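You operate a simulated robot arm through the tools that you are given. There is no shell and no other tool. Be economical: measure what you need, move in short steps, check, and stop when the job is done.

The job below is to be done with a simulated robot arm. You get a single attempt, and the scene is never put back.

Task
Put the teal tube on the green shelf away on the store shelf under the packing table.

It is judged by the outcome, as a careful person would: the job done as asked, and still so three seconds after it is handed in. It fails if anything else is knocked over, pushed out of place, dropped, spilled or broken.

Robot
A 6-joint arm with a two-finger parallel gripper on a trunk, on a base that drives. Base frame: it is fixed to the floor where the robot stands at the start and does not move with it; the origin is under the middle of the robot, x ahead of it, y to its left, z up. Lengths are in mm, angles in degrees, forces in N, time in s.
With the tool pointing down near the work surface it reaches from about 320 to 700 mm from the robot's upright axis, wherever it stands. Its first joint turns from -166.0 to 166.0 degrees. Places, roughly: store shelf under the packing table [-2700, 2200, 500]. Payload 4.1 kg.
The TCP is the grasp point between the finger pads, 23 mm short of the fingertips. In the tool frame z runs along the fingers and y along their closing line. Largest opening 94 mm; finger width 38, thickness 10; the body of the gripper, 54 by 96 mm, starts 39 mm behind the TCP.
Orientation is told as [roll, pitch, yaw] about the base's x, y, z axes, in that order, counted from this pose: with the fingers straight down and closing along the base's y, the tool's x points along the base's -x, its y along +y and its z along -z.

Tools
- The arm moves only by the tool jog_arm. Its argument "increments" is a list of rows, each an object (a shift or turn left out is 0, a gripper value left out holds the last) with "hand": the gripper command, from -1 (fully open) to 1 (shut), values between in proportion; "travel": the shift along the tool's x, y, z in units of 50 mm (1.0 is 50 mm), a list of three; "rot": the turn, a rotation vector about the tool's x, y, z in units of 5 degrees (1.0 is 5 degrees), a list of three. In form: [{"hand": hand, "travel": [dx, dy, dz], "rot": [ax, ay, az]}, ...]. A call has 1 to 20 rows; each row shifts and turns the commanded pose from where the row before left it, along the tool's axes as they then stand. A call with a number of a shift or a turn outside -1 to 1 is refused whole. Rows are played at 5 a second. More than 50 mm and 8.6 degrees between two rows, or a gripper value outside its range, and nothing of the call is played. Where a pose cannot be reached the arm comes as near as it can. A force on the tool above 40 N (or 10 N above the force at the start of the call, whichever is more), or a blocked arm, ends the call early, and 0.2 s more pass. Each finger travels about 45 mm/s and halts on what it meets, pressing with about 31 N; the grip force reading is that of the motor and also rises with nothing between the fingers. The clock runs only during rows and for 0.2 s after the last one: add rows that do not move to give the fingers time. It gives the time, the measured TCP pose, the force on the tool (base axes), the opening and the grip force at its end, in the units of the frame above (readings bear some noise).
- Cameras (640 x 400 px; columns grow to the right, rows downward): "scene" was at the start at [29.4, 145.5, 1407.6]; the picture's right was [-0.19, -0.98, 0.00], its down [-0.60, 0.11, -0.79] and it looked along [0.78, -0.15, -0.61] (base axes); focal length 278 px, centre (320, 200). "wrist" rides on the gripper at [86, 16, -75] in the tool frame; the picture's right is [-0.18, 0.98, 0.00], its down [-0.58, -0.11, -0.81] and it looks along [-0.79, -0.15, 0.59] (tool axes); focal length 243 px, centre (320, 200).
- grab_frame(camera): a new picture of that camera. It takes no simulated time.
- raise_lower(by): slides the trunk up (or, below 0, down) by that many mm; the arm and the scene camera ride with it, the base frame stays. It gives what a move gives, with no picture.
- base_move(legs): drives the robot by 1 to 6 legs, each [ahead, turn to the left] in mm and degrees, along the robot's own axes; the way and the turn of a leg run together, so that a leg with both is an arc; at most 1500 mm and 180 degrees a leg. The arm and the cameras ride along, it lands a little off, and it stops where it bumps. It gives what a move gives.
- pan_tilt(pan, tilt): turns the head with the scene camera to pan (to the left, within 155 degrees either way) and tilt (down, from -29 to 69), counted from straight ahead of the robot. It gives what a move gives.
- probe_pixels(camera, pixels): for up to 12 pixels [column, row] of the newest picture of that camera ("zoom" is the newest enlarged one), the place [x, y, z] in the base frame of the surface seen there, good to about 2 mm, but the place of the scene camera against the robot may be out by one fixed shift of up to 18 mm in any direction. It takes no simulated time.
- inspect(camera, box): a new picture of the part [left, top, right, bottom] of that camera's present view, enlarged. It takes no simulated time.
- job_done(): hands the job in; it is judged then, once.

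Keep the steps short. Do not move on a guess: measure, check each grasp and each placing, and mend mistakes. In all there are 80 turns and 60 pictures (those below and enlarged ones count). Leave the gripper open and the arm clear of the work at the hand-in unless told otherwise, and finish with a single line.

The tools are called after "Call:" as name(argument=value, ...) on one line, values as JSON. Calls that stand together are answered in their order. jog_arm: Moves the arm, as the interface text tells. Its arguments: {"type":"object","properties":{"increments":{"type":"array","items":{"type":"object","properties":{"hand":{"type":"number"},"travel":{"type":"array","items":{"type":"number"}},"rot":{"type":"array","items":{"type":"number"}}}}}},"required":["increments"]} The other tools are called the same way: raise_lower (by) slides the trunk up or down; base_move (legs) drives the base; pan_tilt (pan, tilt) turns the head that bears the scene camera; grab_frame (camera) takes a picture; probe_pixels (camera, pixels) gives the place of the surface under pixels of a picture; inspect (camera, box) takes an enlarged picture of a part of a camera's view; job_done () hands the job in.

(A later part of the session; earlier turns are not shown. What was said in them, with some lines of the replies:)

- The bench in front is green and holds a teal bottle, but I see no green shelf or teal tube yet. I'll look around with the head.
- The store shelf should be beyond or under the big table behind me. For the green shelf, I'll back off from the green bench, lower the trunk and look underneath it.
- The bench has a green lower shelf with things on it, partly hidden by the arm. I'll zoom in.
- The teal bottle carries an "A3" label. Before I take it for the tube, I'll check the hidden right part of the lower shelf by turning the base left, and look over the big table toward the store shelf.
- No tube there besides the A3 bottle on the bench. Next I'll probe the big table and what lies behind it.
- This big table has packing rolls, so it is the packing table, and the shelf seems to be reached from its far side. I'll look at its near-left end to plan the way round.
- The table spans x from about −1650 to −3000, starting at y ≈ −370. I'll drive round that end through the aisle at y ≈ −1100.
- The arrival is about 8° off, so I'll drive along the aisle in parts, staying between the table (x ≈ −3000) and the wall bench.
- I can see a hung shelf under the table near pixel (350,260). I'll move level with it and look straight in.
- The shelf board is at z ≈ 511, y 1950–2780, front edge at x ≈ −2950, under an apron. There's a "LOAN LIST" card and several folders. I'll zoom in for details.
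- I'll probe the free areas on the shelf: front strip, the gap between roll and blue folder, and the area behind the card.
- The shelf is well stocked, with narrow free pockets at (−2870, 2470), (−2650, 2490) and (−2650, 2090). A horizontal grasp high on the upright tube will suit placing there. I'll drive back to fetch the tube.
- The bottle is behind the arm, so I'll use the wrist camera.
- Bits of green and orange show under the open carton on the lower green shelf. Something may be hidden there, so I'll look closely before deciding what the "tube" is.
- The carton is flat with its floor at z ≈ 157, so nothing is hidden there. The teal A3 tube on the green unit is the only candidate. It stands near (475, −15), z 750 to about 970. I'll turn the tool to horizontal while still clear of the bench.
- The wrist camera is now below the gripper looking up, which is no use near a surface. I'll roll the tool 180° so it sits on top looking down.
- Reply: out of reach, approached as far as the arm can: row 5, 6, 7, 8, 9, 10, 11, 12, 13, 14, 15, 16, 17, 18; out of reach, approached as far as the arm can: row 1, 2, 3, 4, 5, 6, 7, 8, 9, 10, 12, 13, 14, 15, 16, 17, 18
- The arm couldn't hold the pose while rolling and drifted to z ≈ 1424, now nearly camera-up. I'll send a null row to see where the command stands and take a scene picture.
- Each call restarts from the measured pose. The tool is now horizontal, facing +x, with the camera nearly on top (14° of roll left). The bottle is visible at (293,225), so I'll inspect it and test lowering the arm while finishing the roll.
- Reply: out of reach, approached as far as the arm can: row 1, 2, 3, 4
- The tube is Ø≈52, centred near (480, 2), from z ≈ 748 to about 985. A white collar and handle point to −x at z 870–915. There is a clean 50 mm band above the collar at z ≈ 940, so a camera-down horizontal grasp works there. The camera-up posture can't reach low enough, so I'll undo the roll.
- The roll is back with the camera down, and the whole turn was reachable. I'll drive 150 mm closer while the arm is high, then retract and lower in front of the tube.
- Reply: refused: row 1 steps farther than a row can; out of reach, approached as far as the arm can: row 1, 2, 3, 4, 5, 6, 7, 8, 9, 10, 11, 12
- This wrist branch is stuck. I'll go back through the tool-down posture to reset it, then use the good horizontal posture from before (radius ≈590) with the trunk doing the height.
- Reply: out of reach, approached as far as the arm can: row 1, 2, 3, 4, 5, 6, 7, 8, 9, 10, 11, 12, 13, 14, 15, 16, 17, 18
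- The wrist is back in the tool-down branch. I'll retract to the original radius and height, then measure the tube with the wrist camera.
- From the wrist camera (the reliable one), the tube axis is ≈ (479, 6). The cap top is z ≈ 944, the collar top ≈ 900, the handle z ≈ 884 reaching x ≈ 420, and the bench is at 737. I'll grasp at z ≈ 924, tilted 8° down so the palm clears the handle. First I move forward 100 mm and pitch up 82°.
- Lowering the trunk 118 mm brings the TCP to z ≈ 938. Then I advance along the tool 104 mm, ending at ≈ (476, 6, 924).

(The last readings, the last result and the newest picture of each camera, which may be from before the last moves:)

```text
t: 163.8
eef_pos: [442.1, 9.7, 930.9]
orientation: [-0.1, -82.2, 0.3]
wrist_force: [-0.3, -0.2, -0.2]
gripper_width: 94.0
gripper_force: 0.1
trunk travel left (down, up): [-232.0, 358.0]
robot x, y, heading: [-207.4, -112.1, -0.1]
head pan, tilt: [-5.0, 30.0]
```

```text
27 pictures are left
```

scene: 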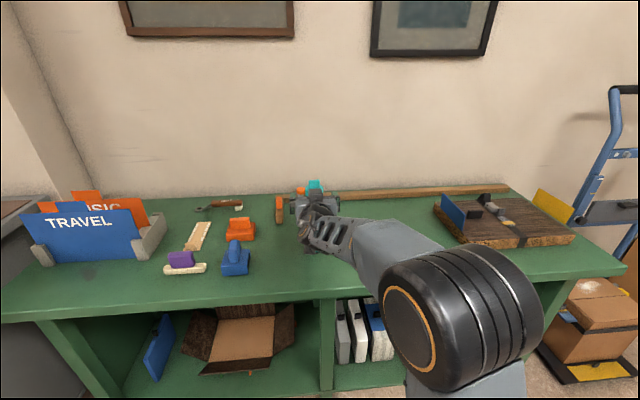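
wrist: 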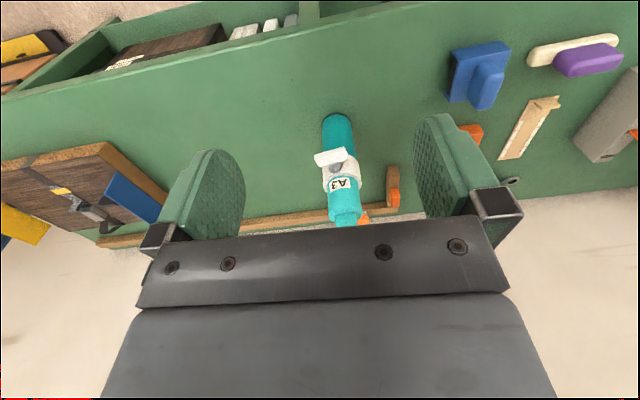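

There's no contact, and the cap shows between the fingers. I'll advance the last 34 mm with a small sideways correction and close.

Call:
jog_arm(increments=[{"travel": [0.03, -0.04, 0.35]}, {"travel": [0.03, -0.03, 0.33]}, {"travel": [0, 0, 0]}, {"hand": 1}, {"hand": 1}, {"hand": 1}, {"hand": 1}, {"hand": 1}])

Call:
inspect(camera="scene", box=[230, 150, 400, 260])

```text
t: 165.6
eef_pos: [475.1, 5.3, 921.6]
orientation: [-0.1, -82.1, 0.2]
wrist_force: [0.8, 1.2, 0.1]
gripper_width: 46.4
gripper_force: 31.0
trunk travel left (down, up): [-232.0, 358.0]
robot x, y, heading: [-212.5, -111.0, 0.2]
head pan, tilt: [-5.0, 30.0]
```

```text
3.64 times, centred on (315, 205) of scene
```

zoom: 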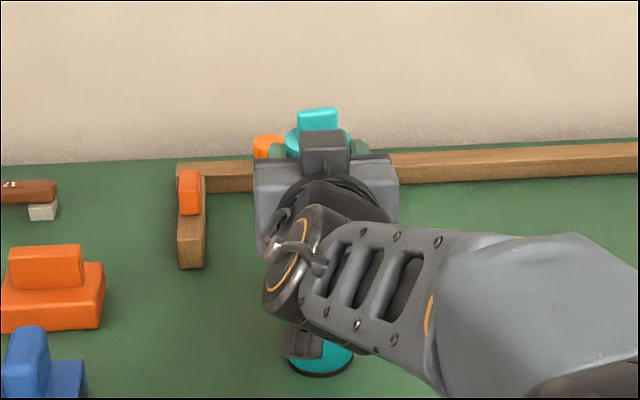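

It is gripped at 46.4 mm. I'll lift 40 mm with the trunk and check.

Call:
raise_lower(by=40)

Call:
inspect(camera="scene", box=[230, 150, 400, 260])

```text
t: 166.4
eef_pos: [475.6, 5.2, 960.9]
orientation: [-0.2, -82.1, 0.3]
wrist_force: [-0.7, 0.0, -2.2]
gripper_width: 46.3
gripper_force: 31.3
trunk travel left (down, up): [-272.0, 318.0]
robot x, y, heading: [-211.9, -113.1, 0.2]
head pan, tilt: [-5.0, 30.0]
```

```text
3.64 times, centred on (315, 205) of scene
```

zoom: 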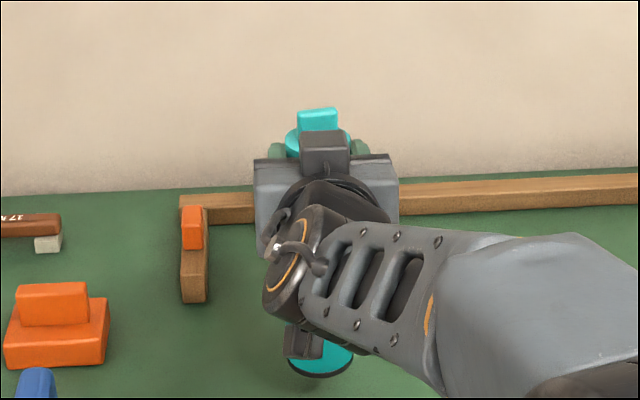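

The tube is lifted and held steady (about 2 N). I'll carry it backwards, with the arm trailing clear of furniture: back from the bench, then reverse into the aisle.

Call:
base_move(legs=[[-700, 0], [0, 70], [-1060, 0], [0, -70]])

```text
t: 181.3
eef_pos: [-584.8, -1007.4, 961.8]
orientation: [-0.2, -82.1, -1.0]
wrist_force: [0.7, 1.0, -2.2]
gripper_width: 46.6
gripper_force: 30.5
trunk travel left (down, up): [-272.0, 318.0]
robot x, y, heading: [-1274.2, -1105.7, -1.3]
head pan, tilt: [-5.0, 30.0]
```

Call:
base_move(legs=[[0, 1.8], [-1500, 0], [-920, 0], [0, 90]])

```text
t: 197.6
eef_pos: [-3866.9, -429.9, 961.3]
orientation: [-0.2, -82.1, 91.3]
wrist_force: [-0.1, -0.7, -2.8]
gripper_width: 46.0
gripper_force: 31.2
trunk travel left (down, up): [-272.0, 318.0]
robot x, y, heading: [-3733.9, -1114.1, 91.3]
head pan, tilt: [-5.0, 30.0]
```

Call:
base_move(legs=[[1500, 0], [1500, 0], [450, 0]])

Call:
pan_tilt(pan=-60, tilt=30)

Call:
grab_frame(camera="scene")

```text
t: 214.4
eef_pos: [-3925.3, 3029.9, 961.7]
orientation: [-0.2, -82.1, 89.5]
wrist_force: [-0.1, 0.2, -2.0]
gripper_width: 45.6
gripper_force: 30.7
trunk travel left (down, up): [-272.0, 318.0]
robot x, y, heading: [-3818.2, 2344.8, 89.0]
head pan, tilt: [-5.0, 30.0]
```

```text
t: 215.7
eef_pos: [-3925.9, 3030.1, 959.8]
orientation: [-0.3, -82.1, 89.6]
wrist_force: [0.1, -0.4, -3.1]
gripper_width: 45.7
gripper_force: 31.0
trunk travel left (down, up): [-272.0, 318.0]
robot x, y, heading: [-3818.0, 2344.5, 89.2]
head pan, tilt: [-60.0, 30.0]
```

```text
24 pictures are left
```

scene: 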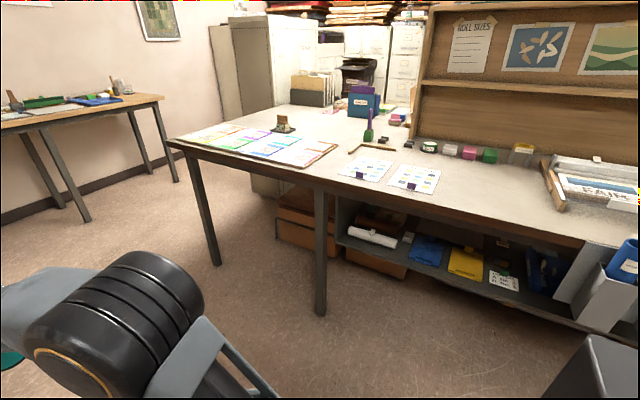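

The way is clear. I'll turn right to face the table; the tube will end at x ≈ −3130, about 80 mm outside the edge.

Call:
base_move(legs=[[0, -89]])

Call:
pan_tilt(pan=5, tilt=35)

Call:
grab_frame(camera="scene")

```text
t: 219.9
eef_pos: [-3132.0, 2446.7, 961.2]
orientation: [-0.3, -81.9, -0.7]
wrist_force: [-0.1, -0.9, -2.3]
gripper_width: 45.2
gripper_force: 31.0
trunk travel left (down, up): [-272.0, 318.0]
robot x, y, heading: [-3821.1, 2340.8, -1.1]
head pan, tilt: [-60.0, 30.0]
```

```text
t: 221.3
eef_pos: [-3131.7, 2447.3, 960.8]
orientation: [-0.3, -82.0, -0.7]
wrist_force: [0.0, 0.3, -3.2]
gripper_width: 45.3
gripper_force: 31.0
trunk travel left (down, up): [-272.0, 318.0]
robot x, y, heading: [-3816.4, 2341.5, -0.8]
head pan, tilt: [5.0, 35.0]
```

```text
23 pictures are left
```

scene: 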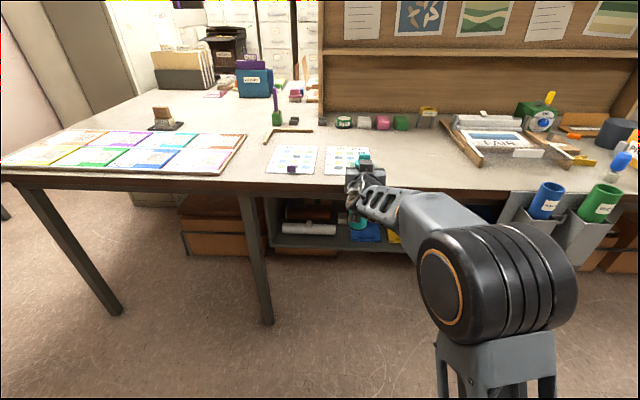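

I'll lower the trunk 250 mm, bringing the tube bottom to z ≈ 525, still outside the table. Then I'll look at the gap.

Call:
raise_lower(by=-250)

Call:
pan_tilt(pan=5, tilt=32)

Call:
inspect(camera="scene", box=[220, 100, 460, 250])

```text
t: 223.9
eef_pos: [-3131.6, 2447.6, 711.7]
orientation: [-0.4, -82.0, -0.8]
wrist_force: [0.2, -0.4, -2.0]
gripper_width: 45.1
gripper_force: 31.1
trunk travel left (down, up): [-22.0, 568.0]
robot x, y, heading: [-3817.0, 2343.8, -1.1]
head pan, tilt: [5.0, 35.0]
```

```text
t: 224.5
eef_pos: [-3132.1, 2448.2, 710.7]
orientation: [-0.2, -82.1, -0.6]
wrist_force: [-0.3, -0.3, -2.3]
gripper_width: 45.4
gripper_force: 30.3
trunk travel left (down, up): [-22.0, 568.0]
robot x, y, heading: [-3822.7, 2346.0, -1.1]
head pan, tilt: [5.0, 32.0]
```

```text
2.67 times, centred on (340, 175) of scene
```

zoom: 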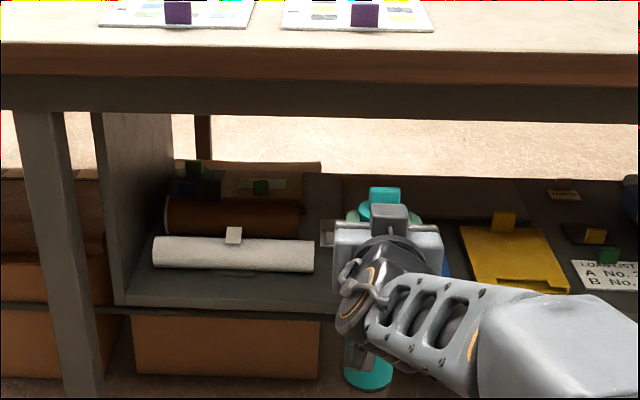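

Call:
probe_pixels(camera="zoom", pixels=[[250, 108], [310, 255], [305, 266], [250, 274], [322, 275], [328, 235], [315, 298], [385, 192], [368, 377], [350, 365], [390, 366], [318, 215]])

Call:
grab_frame(camera="wrist")

```text
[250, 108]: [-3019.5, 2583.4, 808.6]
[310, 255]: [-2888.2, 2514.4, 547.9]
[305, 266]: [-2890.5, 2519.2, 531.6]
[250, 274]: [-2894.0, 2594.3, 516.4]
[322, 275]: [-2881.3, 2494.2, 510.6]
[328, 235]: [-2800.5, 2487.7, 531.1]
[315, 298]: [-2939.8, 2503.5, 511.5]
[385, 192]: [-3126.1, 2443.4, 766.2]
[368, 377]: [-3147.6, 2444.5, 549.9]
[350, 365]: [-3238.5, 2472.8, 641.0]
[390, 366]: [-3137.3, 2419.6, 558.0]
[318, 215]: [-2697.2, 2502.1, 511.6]
```

```text
21 pictures are left
```

wrist: 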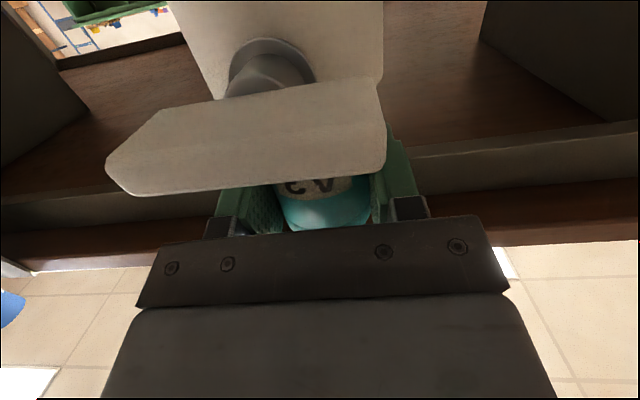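

The apron bottom is ≈ 800, well above the tab top at ≈ 770. The gripper hides the gap's right side, so I'll shift the arm right 130 mm for a clear look.

Call:
jog_arm(increments=[{"hand": 1, "travel": [0, -0.9, 0]}, {"hand": 1, "travel": [0, -0.9, 0]}, {"hand": 1, "travel": [0, -0.9, 0]}, {"hand": 1}])

Call:
inspect(camera="scene", box=[280, 130, 430, 230])

```text
t: 225.5
eef_pos: [-3131.6, 2369.0, 717.0]
orientation: [-1.0, -81.7, -0.6]
wrist_force: [-0.1, 0.7, -2.4]
gripper_width: 45.5
gripper_force: 31.7
out of reach, approached as far as the arm can: row 2, 3
trunk travel left (down, up): [-22.0, 568.0]
robot x, y, heading: [-3817.3, 2342.2, -1.2]
head pan, tilt: [5.0, 32.0]
```

```text
4.00 times, centred on (355, 180) of scene
```

zoom: 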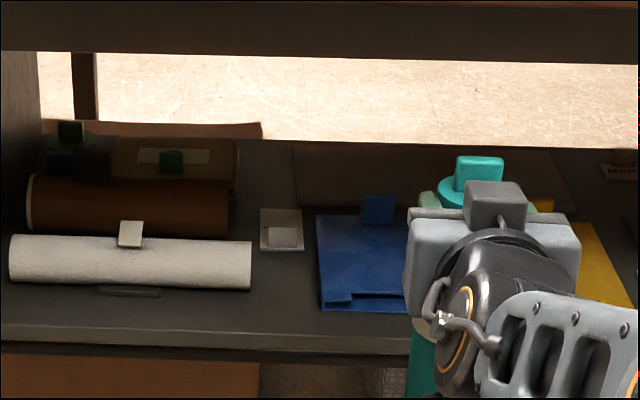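

Call:
probe_pixels(camera="zoom", pixels=[[248, 262], [256, 285], [285, 285], [314, 285], [320, 300], [318, 250], [322, 306], [262, 246], [302, 248], [285, 328], [268, 180], [245, 288]])

```text
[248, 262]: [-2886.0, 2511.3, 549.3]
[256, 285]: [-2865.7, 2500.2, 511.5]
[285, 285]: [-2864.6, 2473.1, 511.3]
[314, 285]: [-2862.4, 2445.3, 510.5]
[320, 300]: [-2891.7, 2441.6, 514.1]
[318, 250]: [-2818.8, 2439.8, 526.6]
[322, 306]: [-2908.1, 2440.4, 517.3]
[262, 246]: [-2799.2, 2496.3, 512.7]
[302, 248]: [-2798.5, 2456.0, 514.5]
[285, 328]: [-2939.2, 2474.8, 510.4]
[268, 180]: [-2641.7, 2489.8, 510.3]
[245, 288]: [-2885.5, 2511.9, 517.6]
```

The gap is clear: roll end at y ≈ 2508, blue folder edge at y ≈ 2441, free x from −2945 to −2805 (scene values, with y biased by −4). The tube base is Ø≈51. I'll aim the tube centre at true (−2889, 2478), starting with the sideways move while still outside.

Call:
jog_arm(increments=[{"hand": 1, "travel": [0, 0.8, 0]}, {"hand": 1, "travel": [0, 0.8, 0]}, {"hand": 1, "travel": [0, 0.65, 0], "rot": [0, 0, 0]}, {"hand": 1}])

```text
t: 226.5
eef_pos: [-3128.6, 2480.1, 719.1]
orientation: [-0.3, -82.0, -0.7]
wrist_force: [0.3, -0.3, -3.0]
gripper_width: 45.5
gripper_force: 31.0
trunk travel left (down, up): [-22.0, 568.0]
robot x, y, heading: [-3818.7, 2346.4, -1.4]
head pan, tilt: [5.0, 32.0]
```

I'll drive 150 mm forward, so the tube stops just at the shelf's front edge before the gap, and check the alignment.

Call:
base_move(legs=[[150, 0]])

Call:
inspect(camera="scene", box=[260, 130, 440, 250])

```text
t: 227.9
eef_pos: [-2974.4, 2480.1, 718.3]
orientation: [-0.2, -82.0, -0.5]
wrist_force: [-0.1, 0.2, -2.3]
gripper_width: 45.1
gripper_force: 31.2
trunk travel left (down, up): [-22.0, 568.0]
robot x, y, heading: [-3664.0, 2339.6, -1.2]
head pan, tilt: [5.0, 32.0]
```

```text
3.33 times, centred on (350, 190) of scene
```

zoom: 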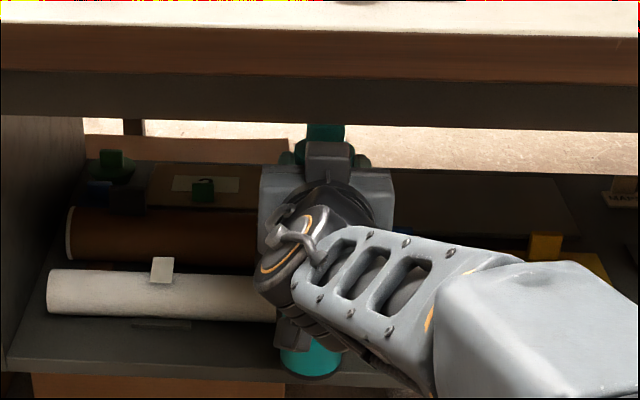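

Call:
probe_pixels(camera="zoom", pixels=[[310, 368], [284, 362], [339, 365], [326, 130], [270, 297], [310, 386], [260, 300]])

```text
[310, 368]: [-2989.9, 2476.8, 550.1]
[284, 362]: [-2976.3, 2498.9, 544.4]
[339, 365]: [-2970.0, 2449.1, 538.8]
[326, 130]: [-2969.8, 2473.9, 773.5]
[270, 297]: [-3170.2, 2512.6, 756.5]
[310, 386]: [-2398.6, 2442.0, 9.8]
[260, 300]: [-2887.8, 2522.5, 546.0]
```

The tube centre reads y ≈ 2474 in the scene view, matching the gap centre at 2474.5. I'll drive 75 mm in.

Call:
base_move(legs=[[75, 0]])

Call:
inspect(camera="scene", box=[260, 130, 440, 250])

```text
t: 228.9
eef_pos: [-2896.9, 2478.7, 718.5]
orientation: [-0.3, -81.9, -0.7]
wrist_force: [0.1, -0.5, -1.8]
gripper_width: 45.0
gripper_force: 30.7
trunk travel left (down, up): [-22.0, 568.0]
robot x, y, heading: [-3588.7, 2340.2, -0.9]
head pan, tilt: [5.0, 32.0]
```

```text
3.33 times, centred on (350, 190) of scene
```

zoom: 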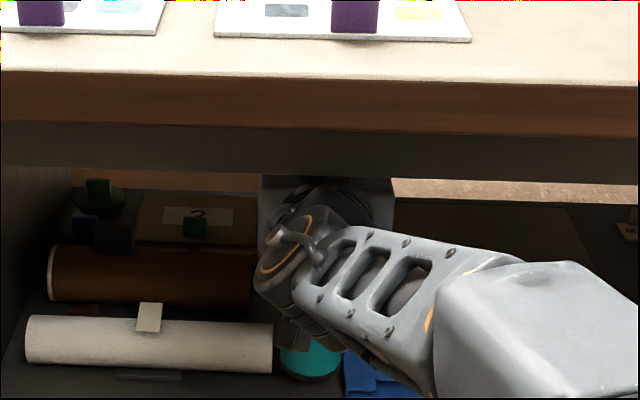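

Call:
probe_pixels(camera="zoom", pixels=[[310, 365], [282, 362], [338, 362], [270, 350], [346, 375], [350, 390], [268, 366]])

```text
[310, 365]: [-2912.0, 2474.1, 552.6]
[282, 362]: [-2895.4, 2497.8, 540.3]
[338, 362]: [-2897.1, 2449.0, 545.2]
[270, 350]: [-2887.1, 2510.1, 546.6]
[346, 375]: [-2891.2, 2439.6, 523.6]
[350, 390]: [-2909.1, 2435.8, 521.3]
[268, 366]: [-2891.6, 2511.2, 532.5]
```

The tube sits centred with ≈8 mm on each side. I'll lower the trunk 20 mm, then ease down with the arm watching the force.

Call:
raise_lower(by=-20)

Call:
jog_arm(increments=[{"hand": 1, "travel": [0.06, 0, 0.008]}, {"hand": 1, "travel": [0.06, 0, 0.008]}, {"hand": 1}])

```text
t: 229.6
eef_pos: [-2896.0, 2477.9, 698.6]
orientation: [-0.3, -82.0, -0.5]
wrist_force: [0.1, 1.0, -2.3]
gripper_width: 45.0
gripper_force: 30.3
trunk travel left (down, up): [-2.0, 588.0]
robot x, y, heading: [-3586.5, 2338.2, -0.9]
head pan, tilt: [5.0, 32.0]
```

```text
t: 230.4
eef_pos: [-2896.9, 2478.2, 695.0]
orientation: [0.3, -82.5, -1.1]
wrist_force: [1.2, 1.6, 12.4]
gripper_width: 45.4
gripper_force: 31.1
trunk travel left (down, up): [-2.0, 588.0]
robot x, y, heading: [-3586.1, 2340.3, -0.7]
head pan, tilt: [5.0, 32.0]
```

The force jumped to +12 N at z ≈ 695, so the bottom has touched. I'll check that it's standing on the shelf board before releasing.

Call:
inspect(camera="scene", box=[300, 200, 400, 260])

Call:
probe_pixels(camera="zoom", pixels=[[220, 200], [220, 230], [190, 200], [250, 210], [170, 230], [290, 250]])

```text
6.40 times, centred on (350, 230) of scene
```

zoom: 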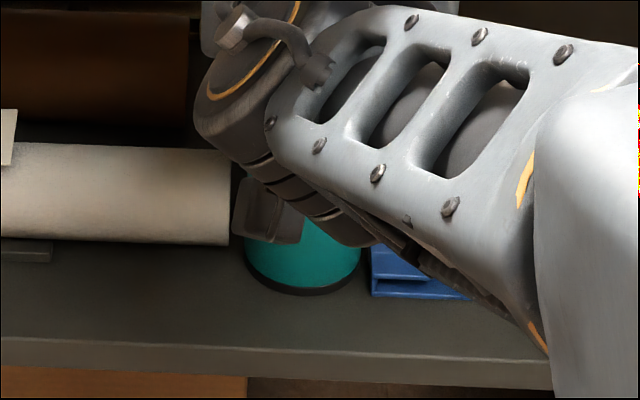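

```text
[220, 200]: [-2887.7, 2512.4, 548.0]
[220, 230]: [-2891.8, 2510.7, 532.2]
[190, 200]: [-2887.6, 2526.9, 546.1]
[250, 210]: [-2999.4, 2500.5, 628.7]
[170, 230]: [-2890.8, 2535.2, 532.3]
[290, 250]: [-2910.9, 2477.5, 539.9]
```

The base is on the board, clear of both roll and folder. I'll relieve the pressure slightly and open the fingers slowly.

Call:
jog_arm(increments=[{"hand": 1, "travel": [-0.03, 0, -0.004]}, {"hand": 1}, {"hand": -0.2}, {"hand": -0.4}, {"hand": -0.7}, {"hand": -1}, {"hand": -1}, {"hand": -1}])

Call:
inspect(camera="scene", box=[280, 160, 440, 260])

```text
t: 232.2
eef_pos: [-2897.7, 2476.0, 693.9]
orientation: [-0.3, -81.9, -0.5]
wrist_force: [-0.7, 0.7, -0.7]
gripper_width: 93.9
gripper_force: 0.2
trunk travel left (down, up): [-2.0, 588.0]
robot x, y, heading: [-3591.0, 2338.1, -1.0]
head pan, tilt: [5.0, 32.0]
```

```text
4.00 times, centred on (360, 210) of scene
```

zoom: 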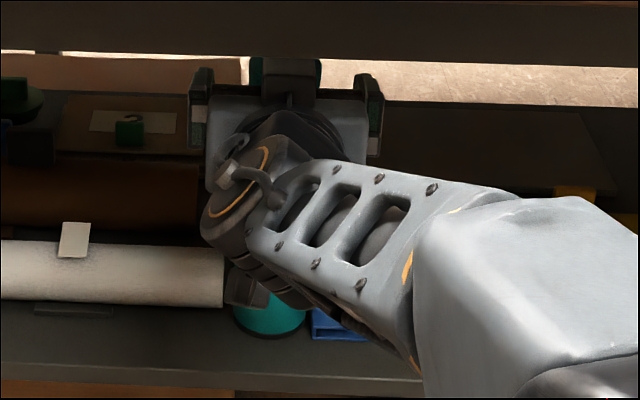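

The tube stands free with the fingers fully open. I'll reverse straight out 200 mm.

Call:
base_move(legs=[[-200, 0]])

Call:
raise_lower(by=350)

Call:
base_move(legs=[[-150, 0]])

Call:
grab_frame(camera="scene")

```text
t: 233.8
eef_pos: [-3098.7, 2484.5, 692.9]
orientation: [-0.3, -82.0, -0.2]
wrist_force: [-0.4, 0.1, -0.2]
gripper_width: 93.8
gripper_force: 0.0
trunk travel left (down, up): [-2.0, 588.0]
robot x, y, heading: [-3791.3, 2338.8, -0.8]
head pan, tilt: [5.0, 32.0]
```

```text
t: 237.2
eef_pos: [-3099.6, 2484.9, 1043.7]
orientation: [-0.4, -82.0, -0.1]
wrist_force: [0.5, 0.7, -0.7]
gripper_width: 94.0
gripper_force: 0.1
trunk travel left (down, up): [-352.0, 238.0]
robot x, y, heading: [-3788.6, 2345.5, -0.8]
head pan, tilt: [5.0, 32.0]
```

```text
t: 238.6
eef_pos: [-3250.1, 2485.1, 1045.1]
orientation: [-0.2, -82.1, -0.3]
wrist_force: [0.7, 0.1, 1.0]
gripper_width: 93.9
gripper_force: 0.2
trunk travel left (down, up): [-352.0, 238.0]
robot x, y, heading: [-3943.9, 2342.3, -0.9]
head pan, tilt: [5.0, 32.0]
```

```text
15 pictures are left
```

scene: 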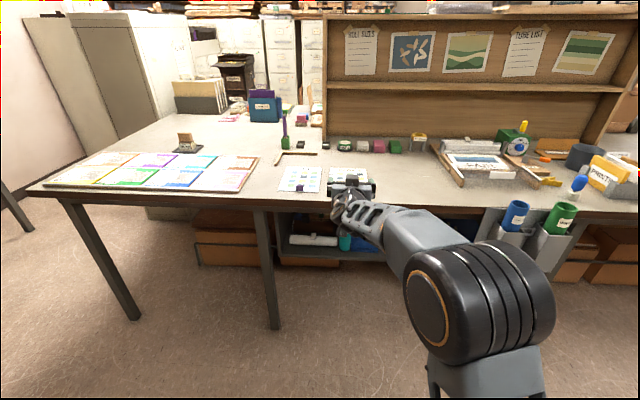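

There's a "TUBE LIST" notice on the rack. I'll read it, and lower the head again to check the tube.

Call:
inspect(camera="scene", box=[480, 20, 630, 85])

Call:
raise_lower(by=-340)

Call:
inspect(camera="scene", box=[240, 60, 480, 210])

```text
4.27 times, centred on (555, 52) of scene
```

zoom: 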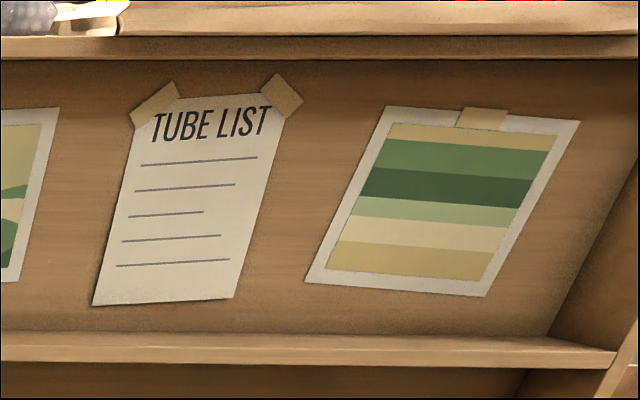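

```text
t: 241.9
eef_pos: [-3251.7, 2485.1, 702.5]
orientation: [-0.4, -81.9, -0.3]
wrist_force: [0.1, 0.3, -0.2]
gripper_width: 94.1
gripper_force: 0.0
trunk travel left (down, up): [-12.0, 578.0]
robot x, y, heading: [-3942.9, 2341.4, -0.7]
head pan, tilt: [5.0, 32.0]
```

```text
2.67 times, centred on (360, 135) of scene
```

zoom: 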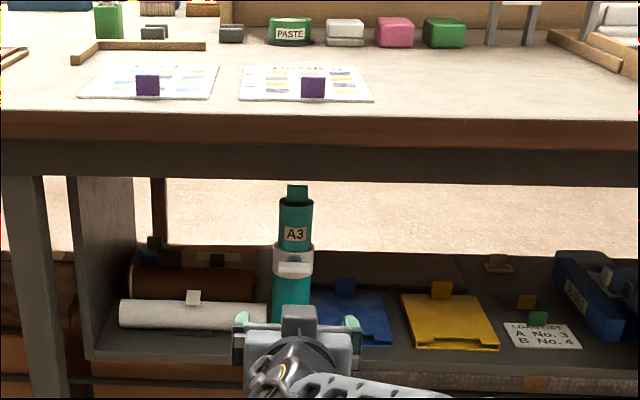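

The A3 tube stands upright on the store shelf, with the roll, folders and card where they were. The gripper is open and about 270 mm outside the table, so I'm handing in.

Call:
job_done()

```text
The job is handed in.
```

The teal A3 tube now stands upright on the store shelf under the packing table, nothing around it was moved, and the gripper is open and clear.
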